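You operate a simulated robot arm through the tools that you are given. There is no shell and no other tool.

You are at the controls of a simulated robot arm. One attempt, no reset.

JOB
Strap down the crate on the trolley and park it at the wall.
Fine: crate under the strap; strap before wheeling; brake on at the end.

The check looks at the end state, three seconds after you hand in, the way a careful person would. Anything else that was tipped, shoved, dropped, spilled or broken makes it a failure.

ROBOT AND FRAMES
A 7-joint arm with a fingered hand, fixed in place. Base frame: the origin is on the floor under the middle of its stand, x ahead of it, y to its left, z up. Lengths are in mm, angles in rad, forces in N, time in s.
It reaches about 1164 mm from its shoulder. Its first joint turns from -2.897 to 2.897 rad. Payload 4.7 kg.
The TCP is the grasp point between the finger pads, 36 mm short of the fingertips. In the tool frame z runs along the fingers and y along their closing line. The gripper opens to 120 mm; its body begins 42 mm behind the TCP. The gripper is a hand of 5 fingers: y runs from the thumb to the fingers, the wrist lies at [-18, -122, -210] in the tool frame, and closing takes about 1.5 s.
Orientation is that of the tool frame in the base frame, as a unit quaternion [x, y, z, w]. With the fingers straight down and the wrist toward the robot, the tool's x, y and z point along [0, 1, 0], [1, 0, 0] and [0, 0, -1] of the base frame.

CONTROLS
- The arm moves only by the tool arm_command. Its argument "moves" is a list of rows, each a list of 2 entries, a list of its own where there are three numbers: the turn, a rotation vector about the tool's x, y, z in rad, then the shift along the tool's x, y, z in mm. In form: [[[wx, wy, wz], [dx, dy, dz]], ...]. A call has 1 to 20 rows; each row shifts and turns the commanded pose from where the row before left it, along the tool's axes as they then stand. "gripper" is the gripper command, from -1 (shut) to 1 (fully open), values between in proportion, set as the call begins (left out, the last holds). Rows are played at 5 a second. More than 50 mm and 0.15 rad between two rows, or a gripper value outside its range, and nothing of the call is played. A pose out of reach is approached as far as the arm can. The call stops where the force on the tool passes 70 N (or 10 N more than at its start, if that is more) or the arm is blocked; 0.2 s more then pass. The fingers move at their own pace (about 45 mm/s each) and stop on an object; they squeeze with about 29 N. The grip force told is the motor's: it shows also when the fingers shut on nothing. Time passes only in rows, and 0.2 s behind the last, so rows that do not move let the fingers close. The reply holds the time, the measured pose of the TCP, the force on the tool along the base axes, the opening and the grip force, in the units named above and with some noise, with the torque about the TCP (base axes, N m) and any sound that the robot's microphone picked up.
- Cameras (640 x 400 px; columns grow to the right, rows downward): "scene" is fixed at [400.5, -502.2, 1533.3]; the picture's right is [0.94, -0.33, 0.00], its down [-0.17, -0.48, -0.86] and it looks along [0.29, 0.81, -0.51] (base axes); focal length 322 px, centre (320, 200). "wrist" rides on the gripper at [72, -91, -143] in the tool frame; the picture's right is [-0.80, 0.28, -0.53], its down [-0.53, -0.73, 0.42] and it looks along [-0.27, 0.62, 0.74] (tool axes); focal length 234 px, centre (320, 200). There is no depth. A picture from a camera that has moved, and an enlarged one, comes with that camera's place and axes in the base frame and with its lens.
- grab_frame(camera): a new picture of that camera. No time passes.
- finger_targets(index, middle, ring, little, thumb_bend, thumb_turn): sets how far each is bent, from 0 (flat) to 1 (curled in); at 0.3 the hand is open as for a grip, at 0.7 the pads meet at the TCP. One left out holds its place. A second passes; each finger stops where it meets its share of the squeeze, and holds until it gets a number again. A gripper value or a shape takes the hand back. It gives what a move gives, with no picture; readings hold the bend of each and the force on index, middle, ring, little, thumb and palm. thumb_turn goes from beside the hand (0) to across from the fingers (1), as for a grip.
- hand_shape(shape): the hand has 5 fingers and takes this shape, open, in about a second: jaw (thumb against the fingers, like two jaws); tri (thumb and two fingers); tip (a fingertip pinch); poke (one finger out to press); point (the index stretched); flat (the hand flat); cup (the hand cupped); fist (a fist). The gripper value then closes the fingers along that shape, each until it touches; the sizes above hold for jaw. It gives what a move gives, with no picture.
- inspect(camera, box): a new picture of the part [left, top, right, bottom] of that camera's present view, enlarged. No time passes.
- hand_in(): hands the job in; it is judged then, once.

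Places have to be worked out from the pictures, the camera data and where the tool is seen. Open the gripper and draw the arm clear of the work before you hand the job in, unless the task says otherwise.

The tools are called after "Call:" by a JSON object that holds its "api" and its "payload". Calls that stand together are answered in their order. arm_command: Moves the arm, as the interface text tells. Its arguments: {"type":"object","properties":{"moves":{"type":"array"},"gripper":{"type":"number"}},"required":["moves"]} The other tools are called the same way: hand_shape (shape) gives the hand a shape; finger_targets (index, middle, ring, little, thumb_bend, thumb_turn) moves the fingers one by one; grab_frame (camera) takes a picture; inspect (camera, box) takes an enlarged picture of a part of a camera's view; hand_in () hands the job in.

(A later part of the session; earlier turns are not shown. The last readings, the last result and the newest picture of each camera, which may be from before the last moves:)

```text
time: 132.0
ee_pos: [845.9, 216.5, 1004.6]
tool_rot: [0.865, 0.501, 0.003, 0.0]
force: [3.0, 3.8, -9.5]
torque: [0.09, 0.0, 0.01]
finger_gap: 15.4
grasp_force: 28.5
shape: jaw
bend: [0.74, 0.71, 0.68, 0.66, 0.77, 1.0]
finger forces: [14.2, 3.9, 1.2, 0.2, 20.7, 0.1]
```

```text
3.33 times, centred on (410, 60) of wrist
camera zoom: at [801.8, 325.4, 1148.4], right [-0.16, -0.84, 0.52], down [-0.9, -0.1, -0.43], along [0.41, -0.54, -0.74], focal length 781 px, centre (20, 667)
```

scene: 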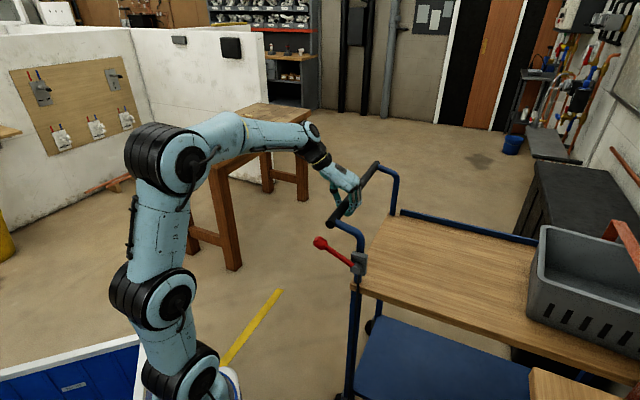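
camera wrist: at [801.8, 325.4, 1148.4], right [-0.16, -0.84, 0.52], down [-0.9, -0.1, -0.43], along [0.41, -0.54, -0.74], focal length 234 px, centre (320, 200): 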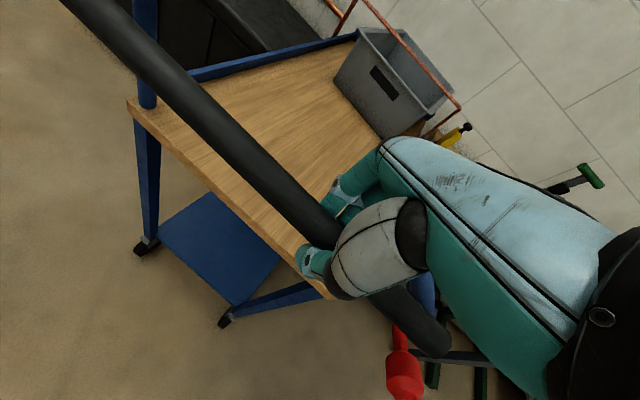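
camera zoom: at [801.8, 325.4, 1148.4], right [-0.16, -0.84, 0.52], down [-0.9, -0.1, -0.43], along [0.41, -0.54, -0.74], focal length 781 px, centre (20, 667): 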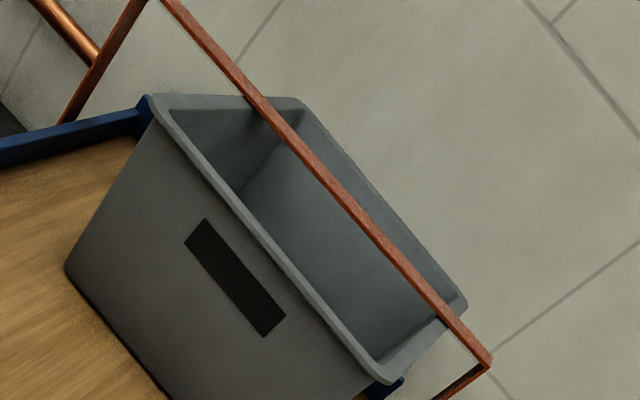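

Call:
{"api": "arm_command", "payload": {"moves": [[[0, 0, 0], [-0.8, 2.9, 0]], [[0, 0, 0], [-1.05, 3.86, 0]], [[0, 0, 0], [-1.05, 3.86, 0]], [[0, 0, 0], [-1.05, 3.86, 0]], [[0, 0, 0], [-0.8, 2.9, 0]], [[0, 0, 0], [0, 0, 0]]]}}

Call:
{"api": "inspect", "payload": {"camera": "scene", "box": [638, 200, 640, 400]}}

```text
time: 133.4
ee_pos: [859.0, 203.8, 1004.6]
tool_rot: [0.866, 0.501, 0.002, 0.0]
force: [-0.2, 3.8, -11.7]
torque: [0.09, 0.04, -0.03]
finger_gap: 15.3
grasp_force: 28.8
shape: jaw
bend: [0.74, 0.71, 0.68, 0.66, 0.77, 1.0]
finger forces: [14.2, 4.2, 1.3, 0.3, 21.4, 0.0]
```

```text
2.00 times, centred on (639, 300) of scene
camera zoom: at [400.5, -502.2, 1533.3], right [0.94, -0.33, 0.0], down [-0.17, -0.48, -0.86], along [0.29, 0.81, -0.51], focal length 643 px, centre (-318, 0)
```

zoom: 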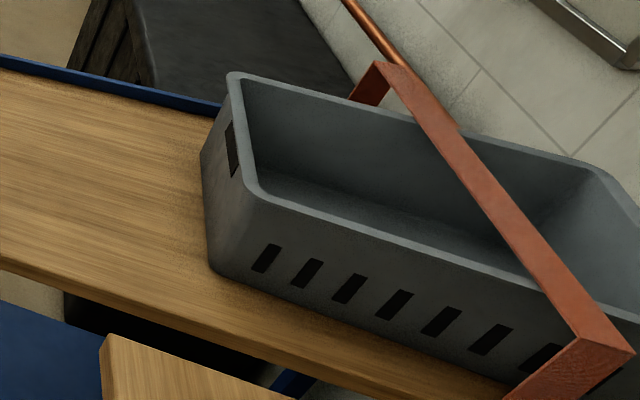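

Call:
{"api": "arm_command", "payload": {"moves": [[[0, 0, 0], [-0.8, 2.9, 0]], [[0, 0, 0], [-0.8, 2.9, 0]], [[0, 0, 0], [-0.8, 2.9, 0]], [[0, 0, 0], [-0.8, 2.9, 0]], [[0, 0, 0], [-0.8, 2.9, 0]], [[0, 0, 0], [0, 0, 0]]]}}

Call:
{"api": "grab_frame", "payload": {"camera": "scene"}}

Call:
{"api": "inspect", "payload": {"camera": "wrist", "box": [330, 0, 490, 120]}}

```text
time: 134.8
ee_pos: [867.8, 193.1, 1007.5]
tool_rot: [0.865, 0.501, 0.004, 0.0]
force: [-29.4, 29.4, -2.9]
torque: [0.38, 0.43, 0.05]
finger_gap: 17.0
grasp_force: 28.9
shape: jaw
bend: [0.74, 0.72, 0.71, 0.66, 0.73, 0.99]
finger forces: [5.1, 0.5, 0.1, 0.0, 37.8, 0.1]
```

```text
taken
```

scene: 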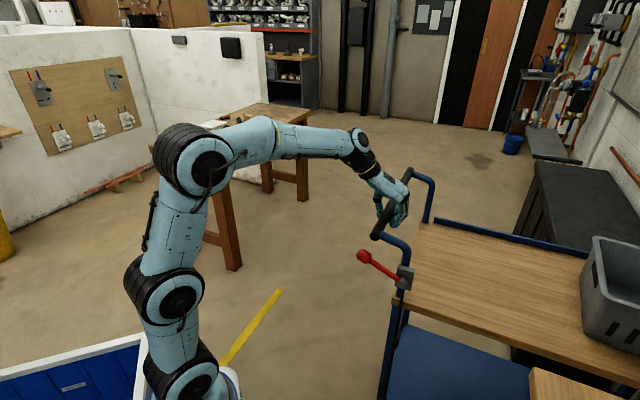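

```text
3.33 times, centred on (410, 60) of wrist
camera zoom: at [823.8, 303.1, 1150.3], right [-0.16, -0.84, 0.52], down [-0.9, -0.09, -0.43], along [0.41, -0.54, -0.74], focal length 781 px, centre (20, 667)
```

zoom: 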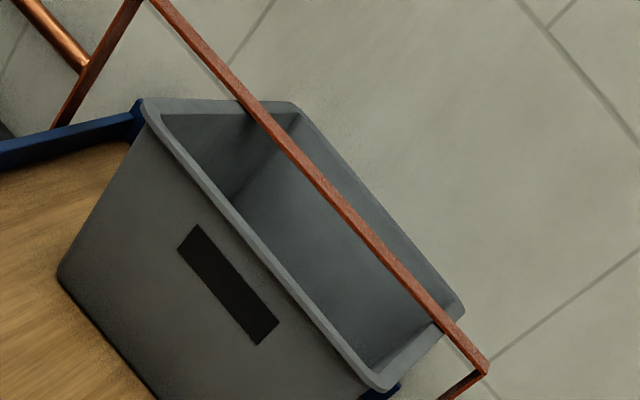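

Contact at the wall (≈42 N along the push direction). I ease off the pressure a few mm, then open the hand.

Call:
{"api": "arm_command", "payload": {"moves": [[[0, 0, 0], [0.5, -1.8, 0]], [[0, 0, 0], [0.4, -1.4, 1]], [[0, 0, 0], [0, 0, 0]]]}}

```text
time: 135.6
ee_pos: [865.1, 194.8, 1006.1]
tool_rot: [0.866, 0.501, 0.004, 0.001]
force: [-18.6, 18.7, 3.8]
torque: [0.25, 0.29, -0.03]
finger_gap: 17.0
grasp_force: 28.9
shape: jaw
bend: [0.74, 0.72, 0.71, 0.66, 0.75, 0.99]
finger forces: [5.6, 1.0, 0.0, 0.0, 28.3, 0.1]
```

Call:
{"api": "arm_command", "payload": {"moves": [[[0, 0, 0], [0.4, -1.5, 0]], [[0, 0, 0], [0.4, -1.5, 0]], [[0, 0, 0], [0, 0, 0]]]}}

```text
time: 136.4
ee_pos: [863.2, 197.7, 1005.7]
tool_rot: [0.866, 0.501, 0.003, 0.001]
force: [-15.7, 12.4, 1.2]
torque: [0.18, 0.21, -0.04]
finger_gap: 16.6
grasp_force: 28.9
shape: jaw
bend: [0.74, 0.72, 0.71, 0.66, 0.76, 1.0]
finger forces: [7.8, 1.6, 0.0, 0.0, 25.2, 0.0]
```

Call:
{"api": "arm_command", "payload": {"moves": [[[0, 0, 0], [0.5, -2, 0]], [[0, 0, 0], [0.4, -1.5, 0]], [[0, 0, 0], [0, 0, 0]]]}}

Call:
{"api": "inspect", "payload": {"camera": "scene", "box": [340, 150, 460, 300]}}

```text
time: 137.2
ee_pos: [860.5, 200.5, 1005.3]
tool_rot: [0.866, 0.501, 0.003, 0.001]
force: [-8.7, 4.3, -3.4]
torque: [0.04, 0.13, -0.11]
finger_gap: 16.0
grasp_force: 28.9
shape: jaw
bend: [0.74, 0.72, 0.71, 0.66, 0.76, 1.0]
finger forces: [10.6, 2.2, 0.0, 0.0, 23.1, 0.0]
```

```text
2.67 times, centred on (400, 225) of scene
camera zoom: at [400.5, -502.2, 1533.3], right [0.94, -0.33, 0.0], down [-0.17, -0.48, -0.86], along [0.29, 0.81, -0.51], focal length 858 px, centre (107, 133)
```

zoom: 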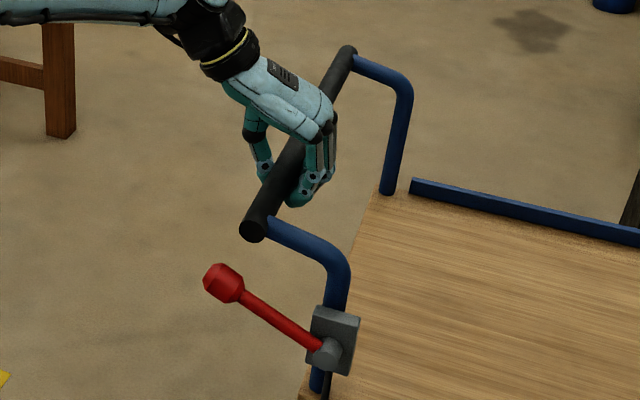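

Nearly unloaded. Now open the hand and lift off the bar.

Call:
{"api": "arm_command", "payload": {"moves": [[[0, 0, 0], [0, 0, 0]], [[0, 0, 0], [0, 0, 0]], [[0, 0, 0], [0, 0, 0]], [[0, 0, 0], [0, 0, 0]], [[0, 0, 0], [0, 0, 0]], [[0, 0, 0], [0, 0, 0]], [[0, 0, 0], [0, 0, 0]], [[0, 0, 0], [0, 0, 0]], [[0, 0, 0], [0, 0, -15]], [[0, 0, 0], [0, 0, -20]], [[0, 0, 0], [0, 0, -20]], [[0, 0, 0], [0, 0, -20]], [[0, 0, 0], [0, 0, -15]], [[0, 0, 0], [0, 0, 0]]], "gripper": 1}}

Call:
{"api": "grab_frame", "payload": {"camera": "scene"}}

Call:
{"api": "grab_frame", "payload": {"camera": "wrist"}}

Call:
{"api": "inspect", "payload": {"camera": "scene", "box": [340, 150, 460, 300]}}

```text
time: 140.2
ee_pos: [859.8, 199.7, 1095.9]
tool_rot: [0.865, 0.501, 0.003, 0.0]
force: [0.0, 0.2, -0.1]
torque: [0.0, 0.0, -0.01]
finger_gap: 119.6
grasp_force: 0.1
shape: jaw
bend: [0.3, 0.3, 0.3, 0.3, 0.3, 0.98]
finger forces: [0.0, 0.1, 0.0, 0.0, 0.0, 0.0]
```

```text
taken
```

scene: 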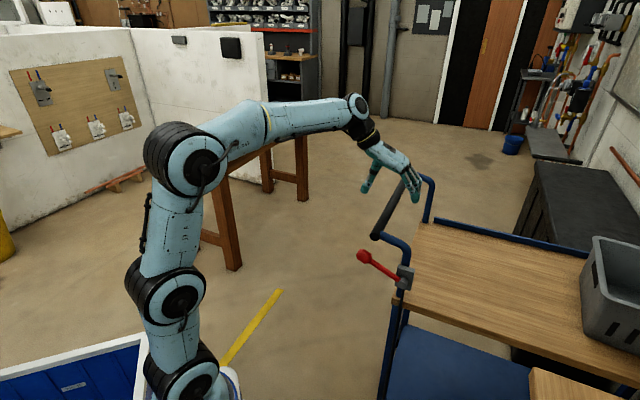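

```text
taken
camera wrist: at [816.4, 309.2, 1239.0], right [-0.16, -0.84, 0.52], down [-0.9, -0.1, -0.43], along [0.41, -0.54, -0.74], focal length 234 px, centre (320, 200)
```

wrist: 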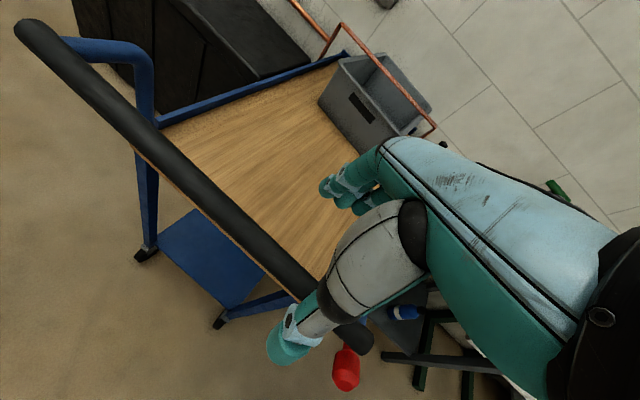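

```text
2.67 times, centred on (400, 225) of scene
camera zoom: at [400.5, -502.2, 1533.3], right [0.94, -0.33, 0.0], down [-0.17, -0.48, -0.86], along [0.29, 0.81, -0.51], focal length 858 px, centre (107, 133)
```

zoom: 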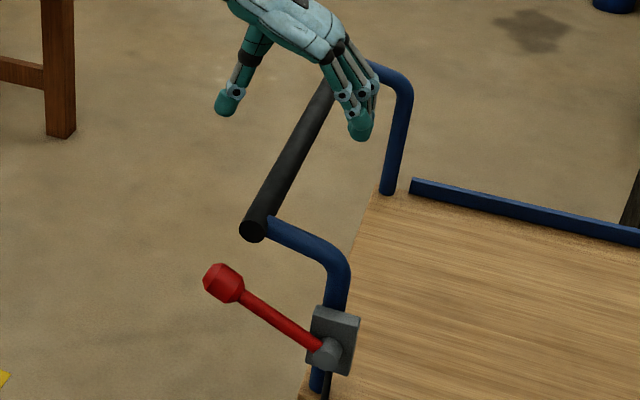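

The trolley stays put at the wall with the strap on. Now I go around to the front of the lever, to press it back down (brake on).

Call:
{"api": "arm_command", "payload": {"moves": [[[0, 0, 0], [-39.8, -17.1, 0]], [[0, 0, 0], [-39.8, -17.1, 0]], [[0, 0, 0], [-39.8, -17.1, 0]], [[0, 0, 0], [-39.8, -17.1, 0]], [[0, 0, 0], [-39.8, -17.1, 0]], [[0, 0, 0], [-39.8, -17.1, 0]], [[0, 0, 0], [-39.8, -17.1, 0]], [[0, 0, 0], [0, 0, 25]], [[0, 0, 0], [0, 0, 25]], [[0, 0, 0], [0, 0, 0]]]}}

Call:
{"api": "arm_command", "payload": {"moves": [[[-0.0602, 0.0463, -0.1122], [0, 0, 0]], [[-0.0602, 0.0463, -0.1122], [0, 0, 0]], [[-0.0602, 0.0463, -0.1122], [0, 0, 0]], [[-0.0602, 0.0463, -0.1122], [0, 0, 0]], [[-0.0602, 0.0463, -0.1122], [0, 0, 0]], [[-0.0602, 0.0463, -0.1122], [0, 0, 0]], [[-0.0602, 0.0463, -0.1122], [0, 0, 0]], [[-0.0602, 0.0463, -0.1122], [0, 0, 0]], [[-0.0602, 0.0463, -0.1122], [0, 0, 0]], [[-0.0602, 0.0463, -0.1122], [0, 0, 0]], [[-0.0602, 0.0463, -0.1122], [0, 0, 0]], [[0, 0, 0], [0, 0, 0]]], "gripper": -1}}

Call:
{"api": "grab_frame", "payload": {"camera": "scene"}}

Call:
{"api": "grab_frame", "payload": {"camera": "wrist"}}

```text
time: 142.4
ee_pos: [618.0, 19.4, 1041.5]
tool_rot: [0.865, 0.501, 0.004, 0.001]
force: [-0.3, 0.8, -0.1]
torque: [0.01, 0.01, 0.02]
finger_gap: 119.8
grasp_force: 0.0
shape: jaw
bend: [0.3, 0.3, 0.3, 0.3, 0.3, 0.98]
finger forces: [0.0, 0.0, 0.0, 0.0, 0.0, 0.1]
```

```text
time: 145.0
ee_pos: [624.4, 22.2, 1028.6]
tool_rot: [0.769, 0.63, 0.103, 0.045]
force: [0.6, -0.1, -0.3]
torque: [-0.02, 0.01, 0.0]
finger_gap: 0.1
grasp_force: 29.2
shape: jaw
bend: [0.7, 0.7, 0.7, 0.7, 0.53, 1.0]
finger forces: [0.0, 0.0, 0.1, 0.1, 0.1, 0.0]
out of reach, approached as far as the arm can: row 3, 4, 5, 6, 7, 8, 9, 10, 11
```

```text
taken
```

scene: 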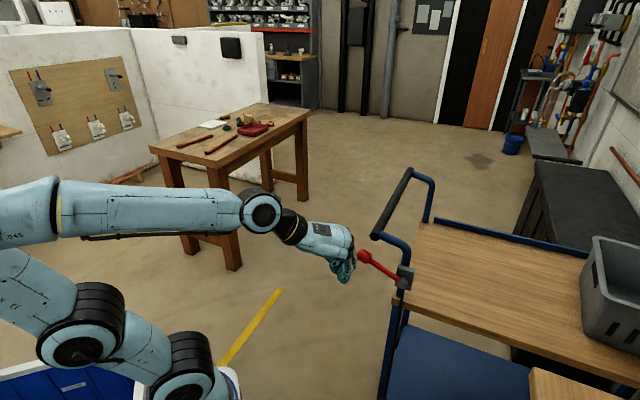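

```text
taken
camera wrist: at [519.8, 104.6, 1158.5], right [0.01, -0.88, 0.48], down [-0.71, -0.34, -0.61], along [0.7, -0.34, -0.62], focal length 234 px, centre (320, 200)
```

wrist: 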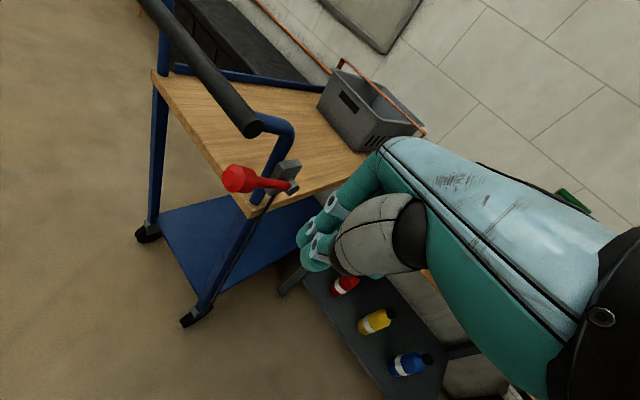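

That posture isn't reachable here, but pressing from above with a closed, downward hand works as well. I return to the straight-down orientation and move over the outer end of the lever knob (≈L 430–451, W≈600, top z≈961).

Call:
{"api": "arm_command", "payload": {"moves": [[[0.0607, -0.0448, 0.1081], [0, 0, 0]], [[0.0607, -0.0448, 0.1081], [0, 0, 0]], [[0.0607, -0.0448, 0.1081], [0, 0, 0]], [[0, 0, 0], [0, 0, 0]]]}}

```text
time: 146.0
ee_pos: [623.7, 22.3, 1030.2]
tool_rot: [0.866, 0.5, 0.0, -0.001]
force: [-0.2, 0.2, -0.7]
torque: [-0.01, -0.02, -0.01]
finger_gap: 0.0
grasp_force: 28.7
shape: jaw
bend: [0.7, 0.7, 0.7, 0.7, 0.53, 1.0]
finger forces: [0.1, 0.0, 0.0, 0.0, 0.0, 0.1]
```

Call:
{"api": "arm_command", "payload": {"moves": [[[0, 0, 0], [38.6, 12.5, 0]], [[0, 0, 0], [38.6, 12.5, 0]], [[0, 0, 0], [38.6, 12.5, 0]], [[0, 0, 0], [0, 0, 0]]]}}

Call:
{"api": "inspect", "payload": {"camera": "scene", "box": [320, 180, 440, 300]}}

Call:
{"api": "grab_frame", "payload": {"camera": "wrist"}}

```text
time: 147.0
ee_pos: [714.9, 104.2, 1029.1]
tool_rot: [0.866, 0.501, 0.0, -0.001]
force: [-0.7, -0.2, -0.5]
torque: [-0.02, 0.02, -0.01]
finger_gap: 0.1
grasp_force: 28.7
shape: jaw
bend: [0.7, 0.7, 0.7, 0.7, 0.53, 1.0]
finger forces: [0.0, 0.0, 0.0, 0.0, 0.0, 0.0]
```

```text
3.33 times, centred on (380, 240) of scene
camera zoom: at [400.5, -502.2, 1533.3], right [0.94, -0.33, 0.0], down [-0.17, -0.48, -0.86], along [0.29, 0.81, -0.51], focal length 1072 px, centre (120, 67)
```

zoom: 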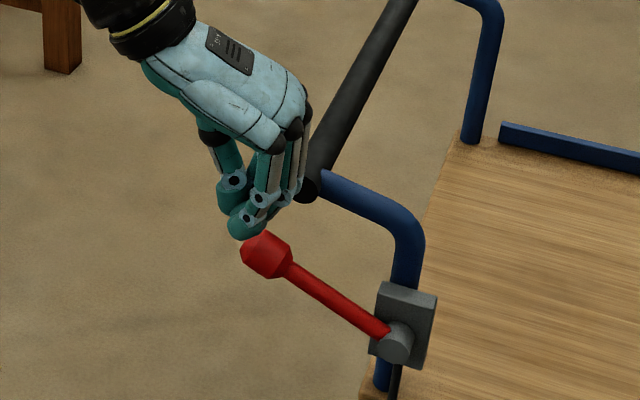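

```text
taken
camera wrist: at [672.3, 214.3, 1172.6], right [-0.16, -0.84, 0.52], down [-0.9, -0.09, -0.42], along [0.4, -0.54, -0.74], focal length 234 px, centre (320, 200)
```

wrist: 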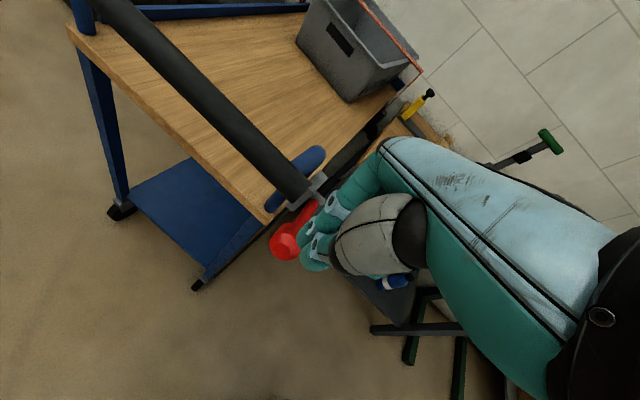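

The fingertips are above the knob's outer part. I shift slightly toward the robot to keep the knuckles clear of the handle bar, then press down slowly.

Call:
{"api": "arm_command", "payload": {"moves": [[[0, 0, 0], [-14, -3.5, 0]], [[0, 0, 0], [0, 0, 15]], [[0, 0, 0], [0, 0, 10]], [[0, 0, 0], [0, 0, 6]], [[0, 0, 0], [0, 0, 6]], [[0, 0, 0], [0, 0, 0]]]}}

Call:
{"api": "inspect", "payload": {"camera": "scene", "box": [320, 180, 440, 300]}}

Call:
{"api": "inspect", "payload": {"camera": "wrist", "box": [220, 120, 420, 320]}}

```text
time: 148.4
ee_pos: [704.0, 93.9, 991.8]
tool_rot: [0.866, 0.5, 0.0, -0.001]
force: [-0.1, -0.6, -0.5]
torque: [0.0, 0.01, 0.03]
finger_gap: 0.0
grasp_force: 29.1
shape: jaw
bend: [0.7, 0.7, 0.7, 0.7, 0.53, 1.0]
finger forces: [0.0, 0.0, 0.0, 0.1, 0.1, 0.0]
```

```text
3.33 times, centred on (380, 240) of scene
camera zoom: at [400.5, -502.2, 1533.3], right [0.94, -0.33, 0.0], down [-0.17, -0.48, -0.86], along [0.29, 0.81, -0.51], focal length 1072 px, centre (120, 67)
```

zoom: 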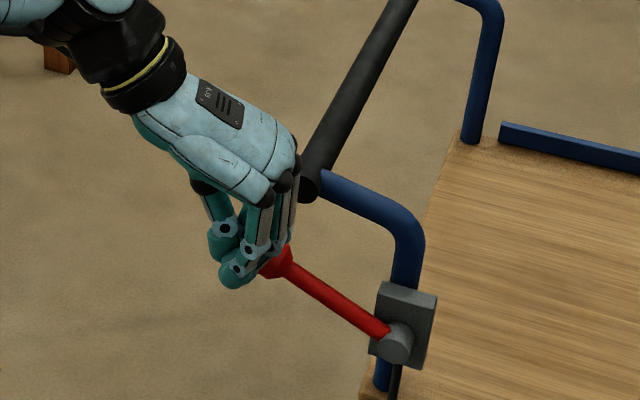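

```text
2.00 times, centred on (320, 220) of wrist
camera zoom: at [661.9, 203.8, 1136.1], right [-0.16, -0.84, 0.52], down [-0.9, -0.09, -0.42], along [0.4, -0.54, -0.74], focal length 468 px, centre (320, 160)
```

zoom: 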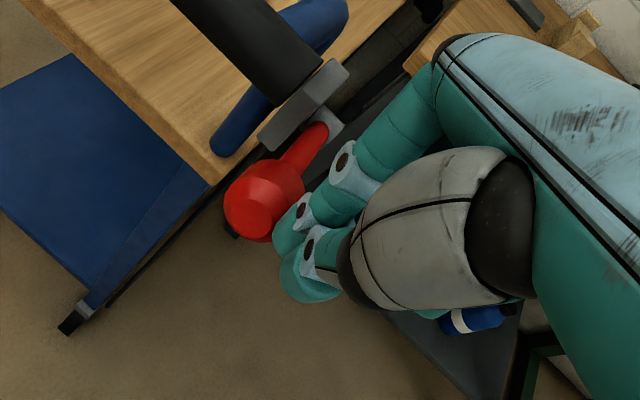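

The fingers went down beside the knob rather than on it. I raise, shift 28 mm outward so the fingers cover the knob, and press again.

Call:
{"api": "arm_command", "payload": {"moves": [[[0, 0, 0], [0, 0, -22]], [[0, 0, 0], [27, 7.3, 0]], [[0, 0, 0], [0, 0, 8]], [[0, 0, 0], [0, 0, 5]], [[0, 0, 0], [0, 0, 0]]]}}

Call:
{"api": "inspect", "payload": {"camera": "scene", "box": [320, 180, 440, 300]}}

Call:
{"api": "inspect", "payload": {"camera": "wrist", "box": [220, 120, 420, 320]}}

```text
time: 149.6
ee_pos: [724.8, 114.1, 1001.1]
tool_rot: [0.866, 0.501, -0.001, -0.001]
force: [0.1, -0.2, -0.5]
torque: [0.01, 0.0, -0.01]
finger_gap: 0.1
grasp_force: 29.3
shape: jaw
bend: [0.7, 0.7, 0.7, 0.7, 0.53, 1.0]
finger forces: [0.0, 0.0, 0.0, 0.0, 0.0, 0.0]
```

```text
3.33 times, centred on (380, 240) of scene
camera zoom: at [400.5, -502.2, 1533.3], right [0.94, -0.33, 0.0], down [-0.17, -0.48, -0.86], along [0.29, 0.81, -0.51], focal length 1072 px, centre (120, 67)
```

zoom: 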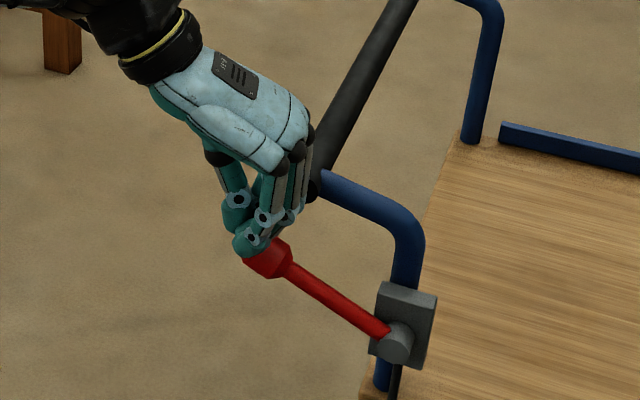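

```text
2.00 times, centred on (320, 220) of wrist
camera zoom: at [682.3, 223.4, 1144.8], right [-0.16, -0.84, 0.52], down [-0.9, -0.09, -0.42], along [0.4, -0.54, -0.74], focal length 468 px, centre (320, 160)
```

zoom: 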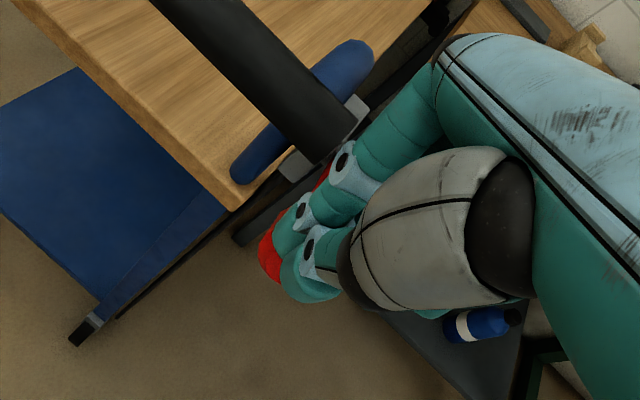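

Now the fingers cover the knob. I press down in small steps.

Call:
{"api": "arm_command", "payload": {"moves": [[[0, 0, 0], [0, 0, 5]], [[0, 0, 0], [0, 0, 5]], [[0, 0, 0], [0, 0, 5]], [[0, 0, 0], [0, 0, 5]], [[0, 0, 0], [0, 0, 5]], [[0, 0, 0], [0, 0, 0]]]}}

Call:
{"api": "inspect", "payload": {"camera": "scene", "box": [320, 180, 440, 300]}}

```text
time: 151.0
ee_pos: [724.5, 115.3, 976.8]
tool_rot: [0.867, 0.499, 0.001, -0.001]
force: [-5.2, 1.6, 5.5]
torque: [-0.05, -0.31, 0.03]
finger_gap: 0.0
grasp_force: 28.9
shape: jaw
bend: [0.7, 0.7, 0.7, 0.7, 0.53, 1.0]
finger forces: [7.2, 0.0, 0.0, 0.0, 0.0, 0.0]
```

```text
3.33 times, centred on (380, 240) of scene
camera zoom: at [400.5, -502.2, 1533.3], right [0.94, -0.33, 0.0], down [-0.17, -0.48, -0.86], along [0.29, 0.81, -0.51], focal length 1072 px, centre (120, 67)
```

zoom: 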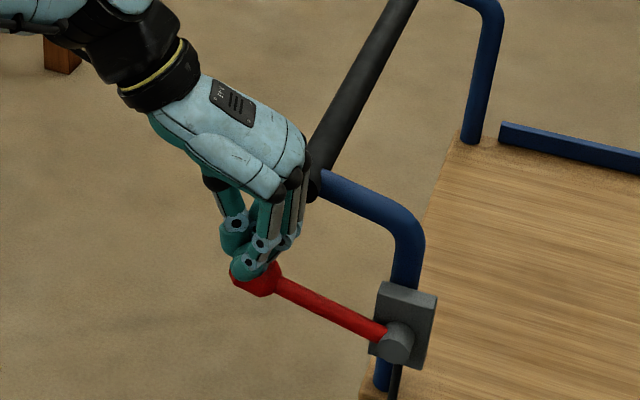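

The lever goes down easily. I continue.

Call:
{"api": "arm_command", "payload": {"moves": [[[0, 0, 0], [0, -1, 6]], [[0, 0, 0], [0, -1, 6]], [[0, 0, 0], [0, -1, 6]], [[0, 0, 0], [0, -1, 6]], [[0, 0, 0], [0, 0, 6]], [[0, 0, 0], [0, 0, 0]]]}}

Call:
{"api": "inspect", "payload": {"camera": "scene", "box": [320, 180, 440, 300]}}

Call:
{"api": "inspect", "payload": {"camera": "wrist", "box": [220, 120, 420, 320]}}

```text
time: 152.3
ee_pos: [718.4, 116.7, 952.5]
tool_rot: [0.866, 0.501, 0.005, 0.0]
force: [-56.8, 23.1, 16.8]
torque: [-1.29, -3.62, 0.51]
finger_gap: 0.0
grasp_force: 29.2
shape: jaw
bend: [0.7, 0.7, 0.7, 0.7, 0.53, 1.0]
finger forces: [63.4, 0.0, 0.1, 0.0, 0.1, 0.0]
stopped in row 6: the force on the tool passed its limit at 74 N (the readings are from after the stop); the commanded pose is now the measured one
```

```text
3.33 times, centred on (380, 240) of scene
camera zoom: at [400.5, -502.2, 1533.3], right [0.94, -0.33, 0.0], down [-0.17, -0.48, -0.86], along [0.29, 0.81, -0.51], focal length 1072 px, centre (120, 67)
```

zoom: 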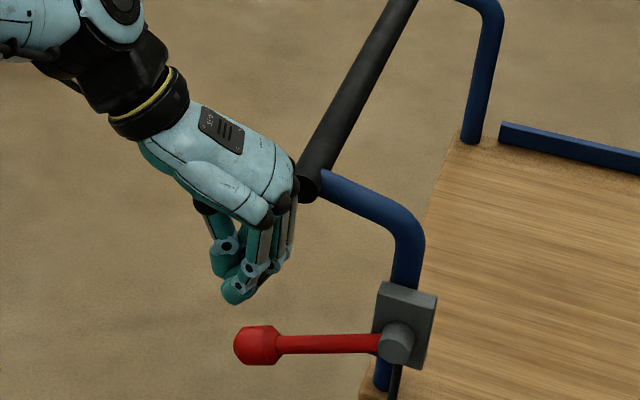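

```text
2.00 times, centred on (320, 220) of wrist
camera zoom: at [674.8, 225.8, 1096.2], right [-0.16, -0.84, 0.52], down [-0.9, -0.09, -0.43], along [0.41, -0.54, -0.74], focal length 468 px, centre (320, 160)
```

zoom: 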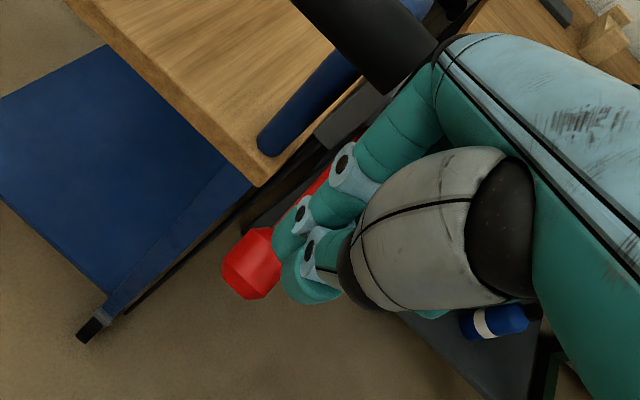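

The lever dropped most of the way by itself, but my knuckle met the handle bar. I back off away from the bar and then up.

Call:
{"api": "arm_command", "payload": {"moves": [[[0, 0, 0], [1.5, -5, 0]], [[0, 0, 0], [3, -10, 0]], [[0, 0, 0], [4, -15, 0]], [[0, 0, 0], [5, -20, 0]], [[0, 0, 0], [0, 0, 0]]]}}

Call:
{"api": "inspect", "payload": {"camera": "scene", "box": [320, 180, 440, 300]}}

Call:
{"api": "grab_frame", "payload": {"camera": "scene"}}

Call:
{"api": "inspect", "payload": {"camera": "wrist", "box": [220, 120, 420, 320]}}

```text
time: 153.5
ee_pos: [685.2, 152.9, 950.4]
tool_rot: [0.866, 0.5, 0.003, -0.001]
force: [-0.9, 0.3, 0.0]
torque: [-0.01, 0.03, -0.02]
finger_gap: 0.0
grasp_force: 29.2
shape: jaw
bend: [0.7, 0.7, 0.7, 0.7, 0.53, 1.0]
finger forces: [0.0, 0.0, 0.1, 0.0, 0.0, 0.1]
```

```text
3.33 times, centred on (380, 240) of scene
camera zoom: at [400.5, -502.2, 1533.3], right [0.94, -0.33, 0.0], down [-0.17, -0.48, -0.86], along [0.29, 0.81, -0.51], focal length 1072 px, centre (120, 67)
```

zoom: 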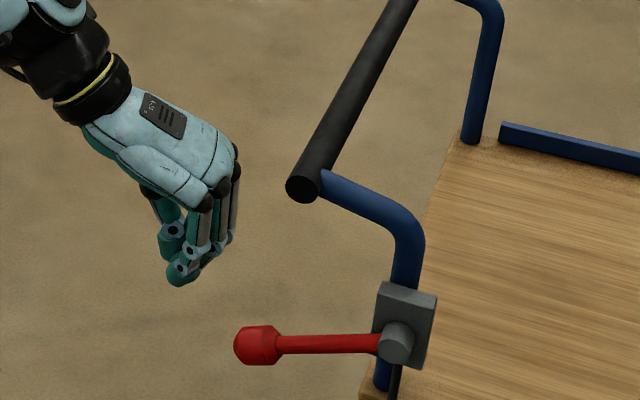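

```text
taken
```

scene: 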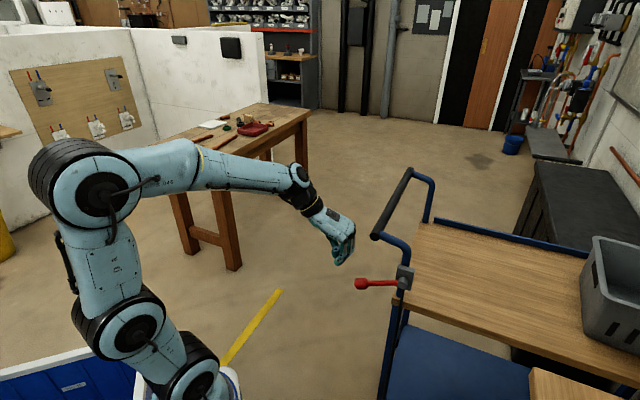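

```text
2.00 times, centred on (320, 220) of wrist
camera zoom: at [641.6, 261.8, 1094.2], right [-0.16, -0.84, 0.52], down [-0.9, -0.09, -0.43], along [0.41, -0.54, -0.74], focal length 468 px, centre (320, 160)
```

zoom: 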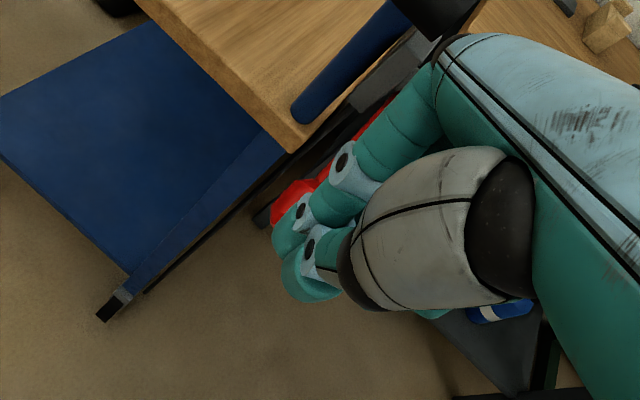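

The lever is back at its original angle (about -25°, knob z≈839), i.e. brake on. To make sure it is fully seated, I'll turn the hand so its knuckles stay away from the bar and give the knob a light press.

Call:
{"api": "arm_command", "payload": {"moves": [[[0, 0, 0.131], [0, 0, 0]], [[0, 0, 0.131], [0, 0, 0]], [[0, 0, 0.131], [0, 0, 0]], [[0, 0, 0.131], [0, 0, 0]], [[0, 0, 0.131], [0, 0, 0]], [[0, 0, 0.131], [0, 0, 0]], [[0, 0, 0], [10, 15, 0]], [[0, 0, 0], [10, 15, 0]], [[0, 0, 0], [11, 15, 0]], [[0, 0, 0], [12, 15, 0]], [[0, 0, 0], [0, 0, 0]]]}}

Call:
{"api": "inspect", "payload": {"camera": "scene", "box": [320, 180, 440, 300]}}

Call:
{"api": "inspect", "payload": {"camera": "wrist", "box": [220, 120, 420, 320]}}

```text
time: 155.9
ee_pos: [742.0, 104.5, 950.4]
tool_rot: [0.992, 0.13, 0.003, -0.002]
force: [1.1, -0.1, 0.4]
torque: [0.01, 0.02, -0.03]
finger_gap: 0.0
grasp_force: 28.7
shape: jaw
bend: [0.7, 0.7, 0.7, 0.7, 0.53, 1.0]
finger forces: [0.0, 0.0, 0.0, 0.0, 0.0, 0.0]
```

```text
3.33 times, centred on (380, 240) of scene
camera zoom: at [400.5, -502.2, 1533.3], right [0.94, -0.33, 0.0], down [-0.17, -0.48, -0.86], along [0.29, 0.81, -0.51], focal length 1072 px, centre (120, 67)
```

zoom: 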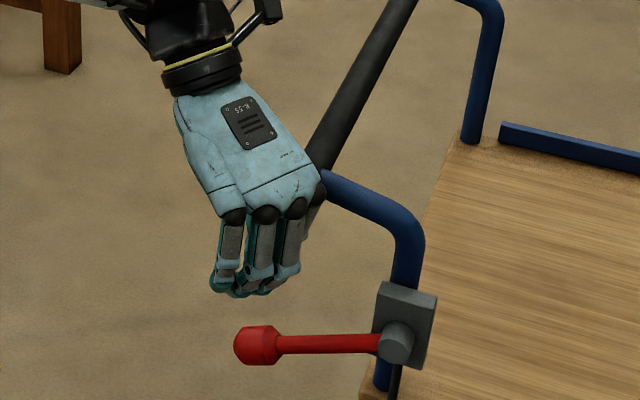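

```text
2.00 times, centred on (320, 220) of wrist
camera zoom: at [788.1, 212.9, 1094.4], right [-0.71, -0.48, 0.52], down [-0.7, 0.57, -0.43], along [-0.09, -0.66, -0.74], focal length 468 px, centre (320, 160)
```

zoom: 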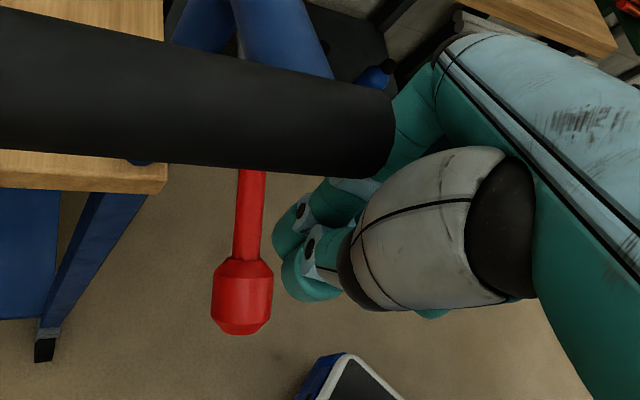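

No contact here. I lower a little toward the knob and look again.

Call:
{"api": "arm_command", "payload": {"moves": [[[0, 0, 0], [0, 0, 10]], [[0, 0, 0], [0, 0, 10]], [[0, 0, 0], [0, 0, 10]], [[0, 0, 0], [0, 0, 0]]]}}

Call:
{"api": "inspect", "payload": {"camera": "scene", "box": [320, 180, 440, 300]}}

Call:
{"api": "inspect", "payload": {"camera": "wrist", "box": [220, 120, 420, 320]}}

```text
time: 156.9
ee_pos: [741.8, 103.8, 924.6]
tool_rot: [0.992, 0.128, 0.007, -0.002]
force: [-24.4, -17.7, 53.7]
torque: [1.16, -2.99, -0.46]
finger_gap: 0.0
grasp_force: 28.3
shape: jaw
bend: [0.7, 0.7, 0.7, 0.7, 0.53, 1.0]
finger forces: [0.0, 0.0, 0.0, 0.1, 0.1, 48.1]
```

```text
3.33 times, centred on (380, 240) of scene
camera zoom: at [400.5, -502.2, 1533.3], right [0.94, -0.33, 0.0], down [-0.17, -0.48, -0.86], along [0.29, 0.81, -0.51], focal length 1072 px, centre (120, 67)
```

zoom: 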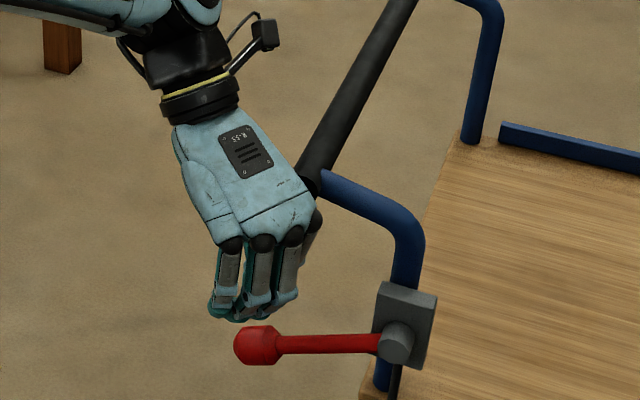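

```text
2.00 times, centred on (320, 220) of wrist
camera zoom: at [786.6, 210.9, 1069.5], right [-0.71, -0.48, 0.51], down [-0.7, 0.58, -0.43], along [-0.09, -0.66, -0.74], focal length 468 px, centre (320, 160)
```

zoom: 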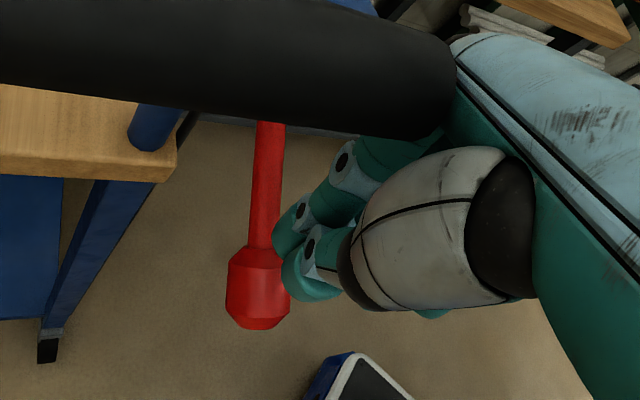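

The palm touched the bar's end, so I lift off right away and retreat. I'll use a forward-tilted hand coming from behind the lever instead, which keeps the palm away from the bar.

Call:
{"api": "arm_command", "payload": {"moves": [[[0, 0, 0], [0, 0, -10]], [[0, 0, 0], [0, 0, -20]], [[0, 0, 0], [0, 0, -20]], [[0, 0, 0], [-16.8, -28.8, 0]], [[0, 0, 0], [-16.8, -28.8, 0]], [[0, 0, 0], [-16.8, -28.8, 0]], [[-0.1095, 0.0281, -0.0722], [0, 0, 0]], [[-0.1095, 0.0281, -0.0722], [0, 0, 0]], [[-0.1095, 0.0281, -0.0722], [0, 0, 0]], [[-0.1095, 0.0281, -0.0722], [0, 0, 0]], [[-0.1095, 0.0281, -0.0722], [0, 0, 0]], [[-0.1095, 0.0281, -0.0722], [0, 0, 0]], [[-0.1095, 0.0281, -0.0722], [0, 0, 0]], [[0, 0, 0], [0, 0, 0]]]}}

Call:
{"api": "grab_frame", "payload": {"camera": "scene"}}

Call:
{"api": "grab_frame", "payload": {"camera": "wrist"}}

```text
time: 159.9
ee_pos: [670.4, 175.9, 970.6]
tool_rot: [0.853, 0.357, 0.145, 0.352]
force: [-0.3, 0.2, 0.5]
torque: [-0.04, 0.01, -0.01]
finger_gap: 0.0
grasp_force: 29.2
shape: jaw
bend: [0.7, 0.7, 0.7, 0.7, 0.53, 1.0]
finger forces: [0.1, 0.0, 0.0, 0.0, 0.0, 0.0]
```

```text
taken
```

scene: 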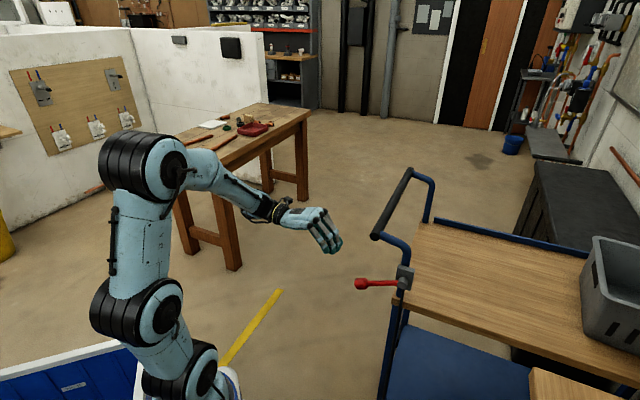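

```text
taken
camera wrist: at [604.3, 345.5, 1007.1], right [-0.69, -0.45, 0.57], down [-0.53, -0.23, -0.82], along [0.49, -0.87, -0.08], focal length 234 px, centre (320, 200)
```

wrist: 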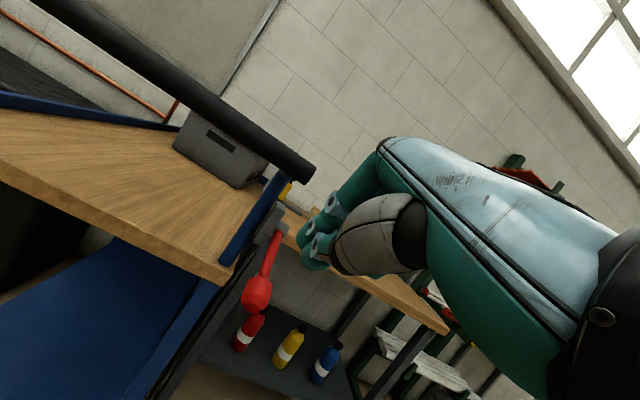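

This tilted posture gives a clear view: the lever hangs down just as at the start. I move the fingertips over the knob and press gently down to confirm it's seated.

Call:
{"api": "arm_command", "payload": {"moves": [[[0, 0, 0], [1, 3.5, 21.2]], [[0, 0, 0], [1, 3.5, 21.2]], [[0, 0, 0], [1, 3.5, 21.2]], [[0, 0, 0], [1, 3.5, 21.2]], [[0, 0, 0], [0, 0, 0]]]}}

Call:
{"api": "inspect", "payload": {"camera": "scene", "box": [320, 180, 440, 300]}}

Call:
{"api": "inspect", "payload": {"camera": "wrist", "box": [200, 160, 420, 340]}}

```text
time: 161.1
ee_pos: [722.8, 128.9, 920.3]
tool_rot: [0.853, 0.357, 0.145, 0.352]
force: [-0.6, -0.5, 0.0]
torque: [0.01, 0.0, -0.01]
finger_gap: 0.1
grasp_force: 29.4
shape: jaw
bend: [0.7, 0.7, 0.7, 0.7, 0.53, 1.0]
finger forces: [0.0, 0.0, 0.1, 0.0, 0.1, 0.1]
```

```text
3.33 times, centred on (380, 240) of scene
camera zoom: at [400.5, -502.2, 1533.3], right [0.94, -0.33, 0.0], down [-0.17, -0.48, -0.86], along [0.29, 0.81, -0.51], focal length 1072 px, centre (120, 67)
```

zoom: 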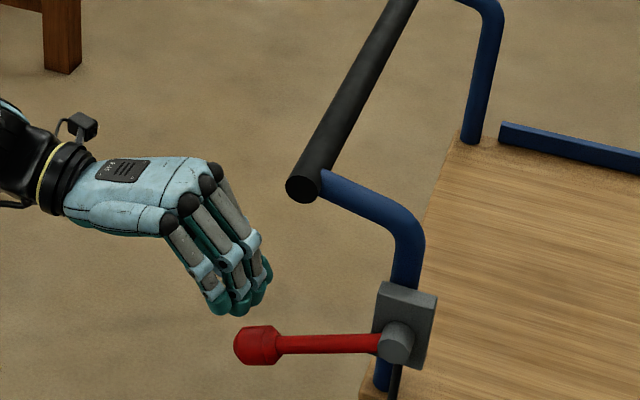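

```text
2.22 times, centred on (310, 250) of wrist
camera zoom: at [656.9, 299.2, 957.0], right [-0.69, -0.45, 0.57], down [-0.53, -0.22, -0.82], along [0.49, -0.87, -0.09], focal length 520 px, centre (342, 89)
```

zoom: 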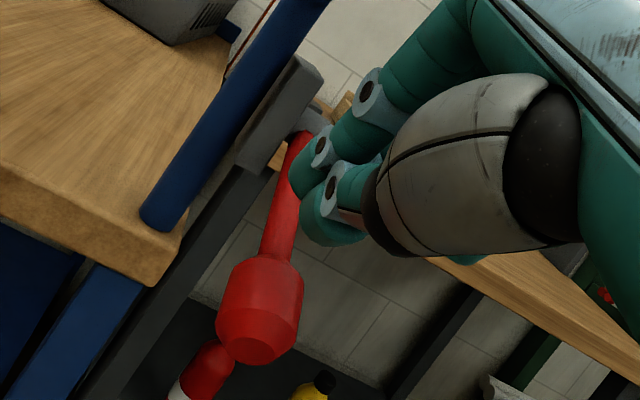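

I shift 15 mm outward to be centred on the lever, then lower to touch and press lightly.

Call:
{"api": "arm_command", "payload": {"moves": [[[0, 0, 0], [15, 0, 0]], [[0, 0, 0], [0, -10, 10]], [[0, 0, 0], [0, -7, 7]], [[0, 0, 0], [0, -3.5, 3.5]], [[0, 0, 0], [0, -3.5, 3.5]], [[0, 0, 0], [0, 0, 0]]]}}

Call:
{"api": "inspect", "payload": {"camera": "scene", "box": [320, 180, 440, 300]}}

Call:
{"api": "inspect", "payload": {"camera": "wrist", "box": [200, 160, 420, 340]}}

```text
time: 162.5
ee_pos: [733.7, 140.5, 886.1]
tool_rot: [0.853, 0.356, 0.145, 0.352]
force: [-0.2, -0.3, 0.4]
torque: [0.03, -0.02, 0.02]
finger_gap: 0.0
grasp_force: 28.9
shape: jaw
bend: [0.7, 0.7, 0.7, 0.7, 0.53, 1.0]
finger forces: [0.0, 0.0, 0.0, 0.0, 0.0, 0.1]
```

```text
3.33 times, centred on (380, 240) of scene
camera zoom: at [400.5, -502.2, 1533.3], right [0.94, -0.33, 0.0], down [-0.17, -0.48, -0.86], along [0.29, 0.81, -0.51], focal length 1072 px, centre (120, 67)
```

zoom: 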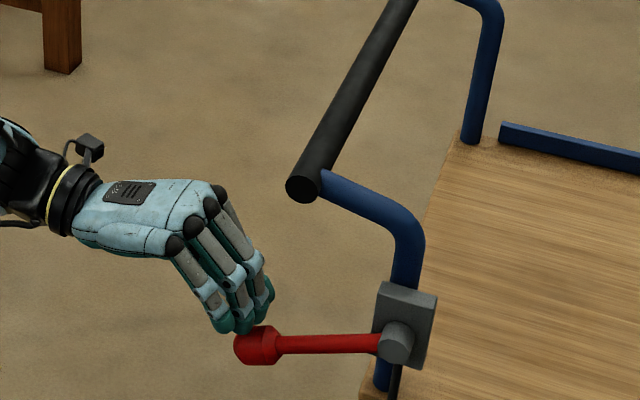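

```text
2.22 times, centred on (310, 250) of wrist
camera zoom: at [666.9, 309.5, 923.3], right [-0.69, -0.45, 0.57], down [-0.53, -0.22, -0.81], along [0.49, -0.87, -0.09], focal length 520 px, centre (342, 89)
```

zoom: 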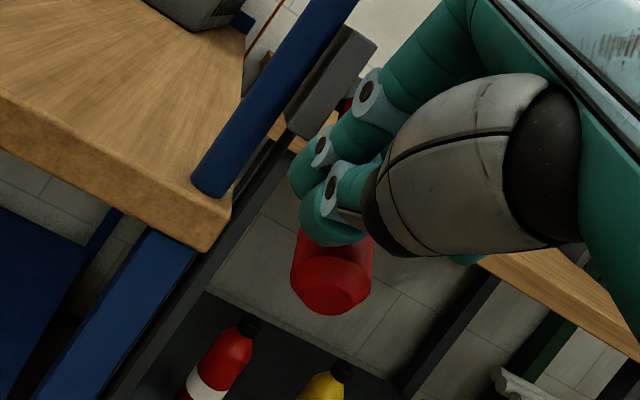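

Fingertips are just above the knob. A few more small steps down.

Call:
{"api": "arm_command", "payload": {"moves": [[[0, 0, 0], [0, -2.1, 2.1]], [[0, 0, 0], [0, -2.1, 2.1]], [[0, 0, 0], [0, -2.1, 2.1]], [[0, 0, 0], [0, 0, 0]]]}}

Call:
{"api": "inspect", "payload": {"camera": "scene", "box": [320, 180, 440, 300]}}

```text
time: 163.5
ee_pos: [732.4, 142.0, 879.2]
tool_rot: [0.853, 0.356, 0.147, 0.352]
force: [-6.0, 4.0, 31.2]
torque: [-0.89, 0.02, -0.19]
finger_gap: 0.0
grasp_force: 28.5
shape: jaw
bend: [0.7, 0.7, 0.7, 0.7, 0.54, 1.0]
finger forces: [0.1, 38.9, 0.0, 0.0, 0.0, 0.0]
```

```text
3.33 times, centred on (380, 240) of scene
camera zoom: at [400.5, -502.2, 1533.3], right [0.94, -0.33, 0.0], down [-0.17, -0.48, -0.86], along [0.29, 0.81, -0.51], focal length 1072 px, centre (120, 67)
```

zoom: 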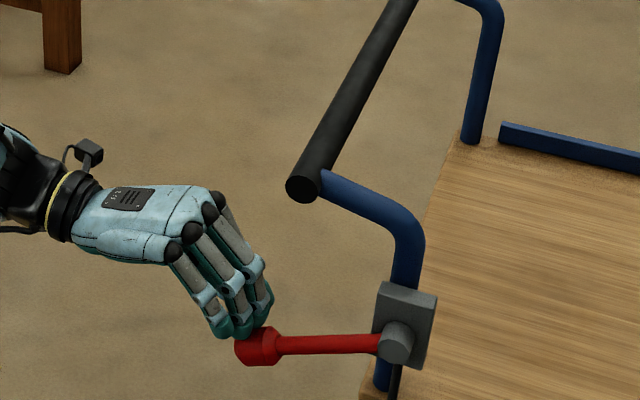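

31 N at a hard stop with the lever not moving: the brake lever is fully down. I withdraw up and back, away from the trolley.

Call:
{"api": "arm_command", "payload": {"moves": [[[0, 0, 0], [0, 7, -7]], [[0, 0, 0], [0, 14, -14]], [[0, 0, 0], [0, 14, -14]], [[0, 0, 0], [0, -21, -21]], [[0, 0, 0], [0, -28, -28]], [[0, 0, 0], [0, -28, -28]], [[0, 0, 0], [0, -28, -28]], [[0, 0, 0], [-30, 14, -14]], [[0, 0, 0], [-30, 14, -14]], [[0, 0, 0], [0, 0, 0]]]}}

Call:
{"api": "grab_frame", "payload": {"camera": "scene"}}

Call:
{"api": "grab_frame", "payload": {"camera": "wrist"}}

Call:
{"api": "inspect", "payload": {"camera": "scene", "box": [638, 150, 640, 400]}}

```text
time: 165.7
ee_pos: [588.0, 202.7, 968.4]
tool_rot: [0.853, 0.356, 0.145, 0.353]
force: [-0.7, 0.2, 0.2]
torque: [0.02, 0.0, 0.01]
finger_gap: 0.0
grasp_force: 29.0
shape: jaw
bend: [0.7, 0.7, 0.7, 0.7, 0.53, 1.0]
finger forces: [0.0, 0.1, 0.0, 0.1, 0.0, 0.0]
```

```text
taken
```

scene: 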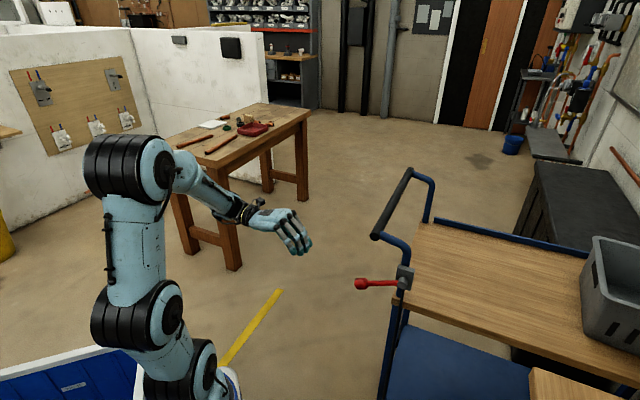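

```text
taken
camera wrist: at [521.1, 371.9, 1004.3], right [-0.69, -0.45, 0.57], down [-0.53, -0.22, -0.81], along [0.49, -0.87, -0.09], focal length 234 px, centre (320, 200)
```

wrist: 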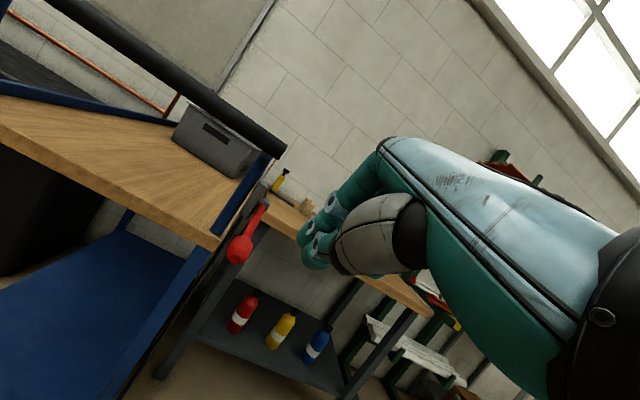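

```text
1.60 times, centred on (639, 275) of scene
camera zoom: at [400.5, -502.2, 1533.3], right [0.94, -0.33, 0.0], down [-0.17, -0.48, -0.86], along [0.29, 0.81, -0.51], focal length 515 px, centre (-190, 80)
```

zoom: 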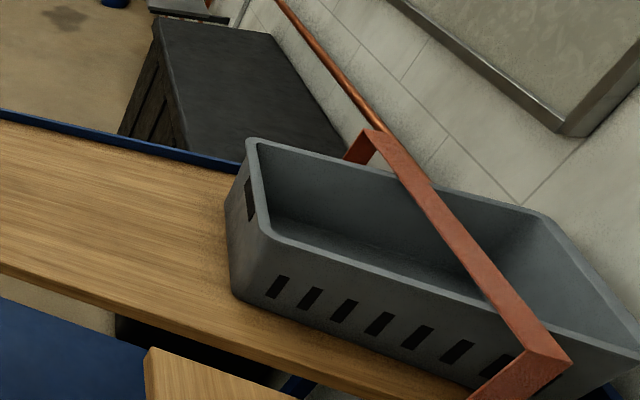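

Everything looks in order. I check the front end against the wall and the strap/crate once more from this side.

Call:
{"api": "inspect", "payload": {"camera": "wrist", "box": [80, 60, 320, 210]}}

Call:
{"api": "inspect", "payload": {"camera": "scene", "box": [638, 0, 640, 400]}}

Call:
{"api": "inspect", "payload": {"camera": "wrist", "box": [140, 240, 420, 400]}}

```text
2.67 times, centred on (200, 135) of wrist
camera zoom: at [521.1, 371.9, 1004.3], right [-0.69, -0.45, 0.57], down [-0.53, -0.22, -0.81], along [0.49, -0.87, -0.09], focal length 624 px, centre (640, 373)
```

zoom: 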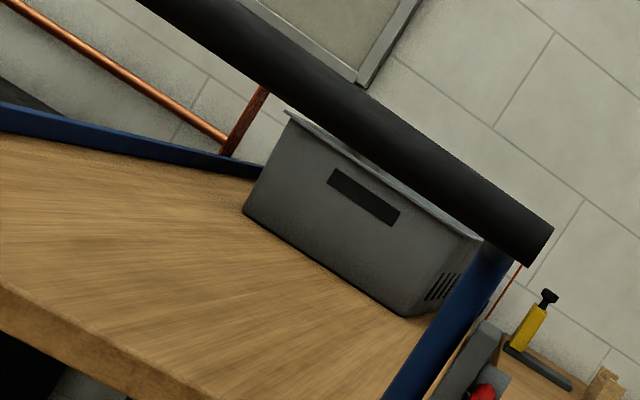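

```text
1.00 times, centred on (639, 200) of scene (not enlarged: the box is as wide or as high as the picture)
camera zoom: at [400.5, -502.2, 1533.3], right [0.94, -0.33, 0.0], down [-0.17, -0.48, -0.86], along [0.29, 0.81, -0.51], focal length 322 px, centre (1, 200)
```

zoom: 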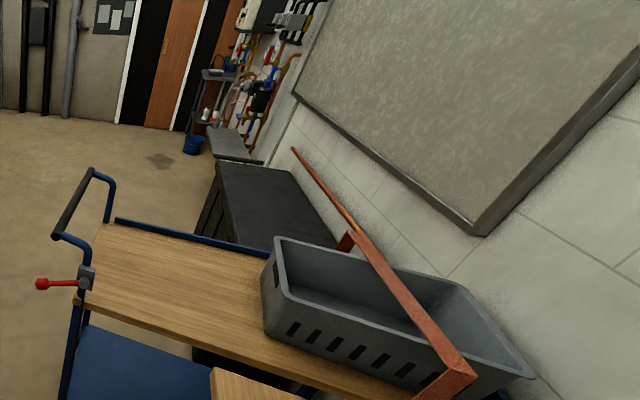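

```text
2.29 times, centred on (280, 320) of wrist
camera zoom: at [521.1, 371.9, 1004.3], right [-0.69, -0.45, 0.57], down [-0.53, -0.22, -0.81], along [0.49, -0.87, -0.09], focal length 535 px, centre (411, -74)
```

zoom: 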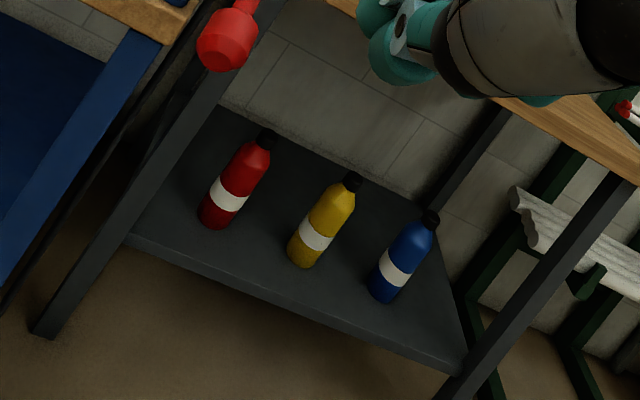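

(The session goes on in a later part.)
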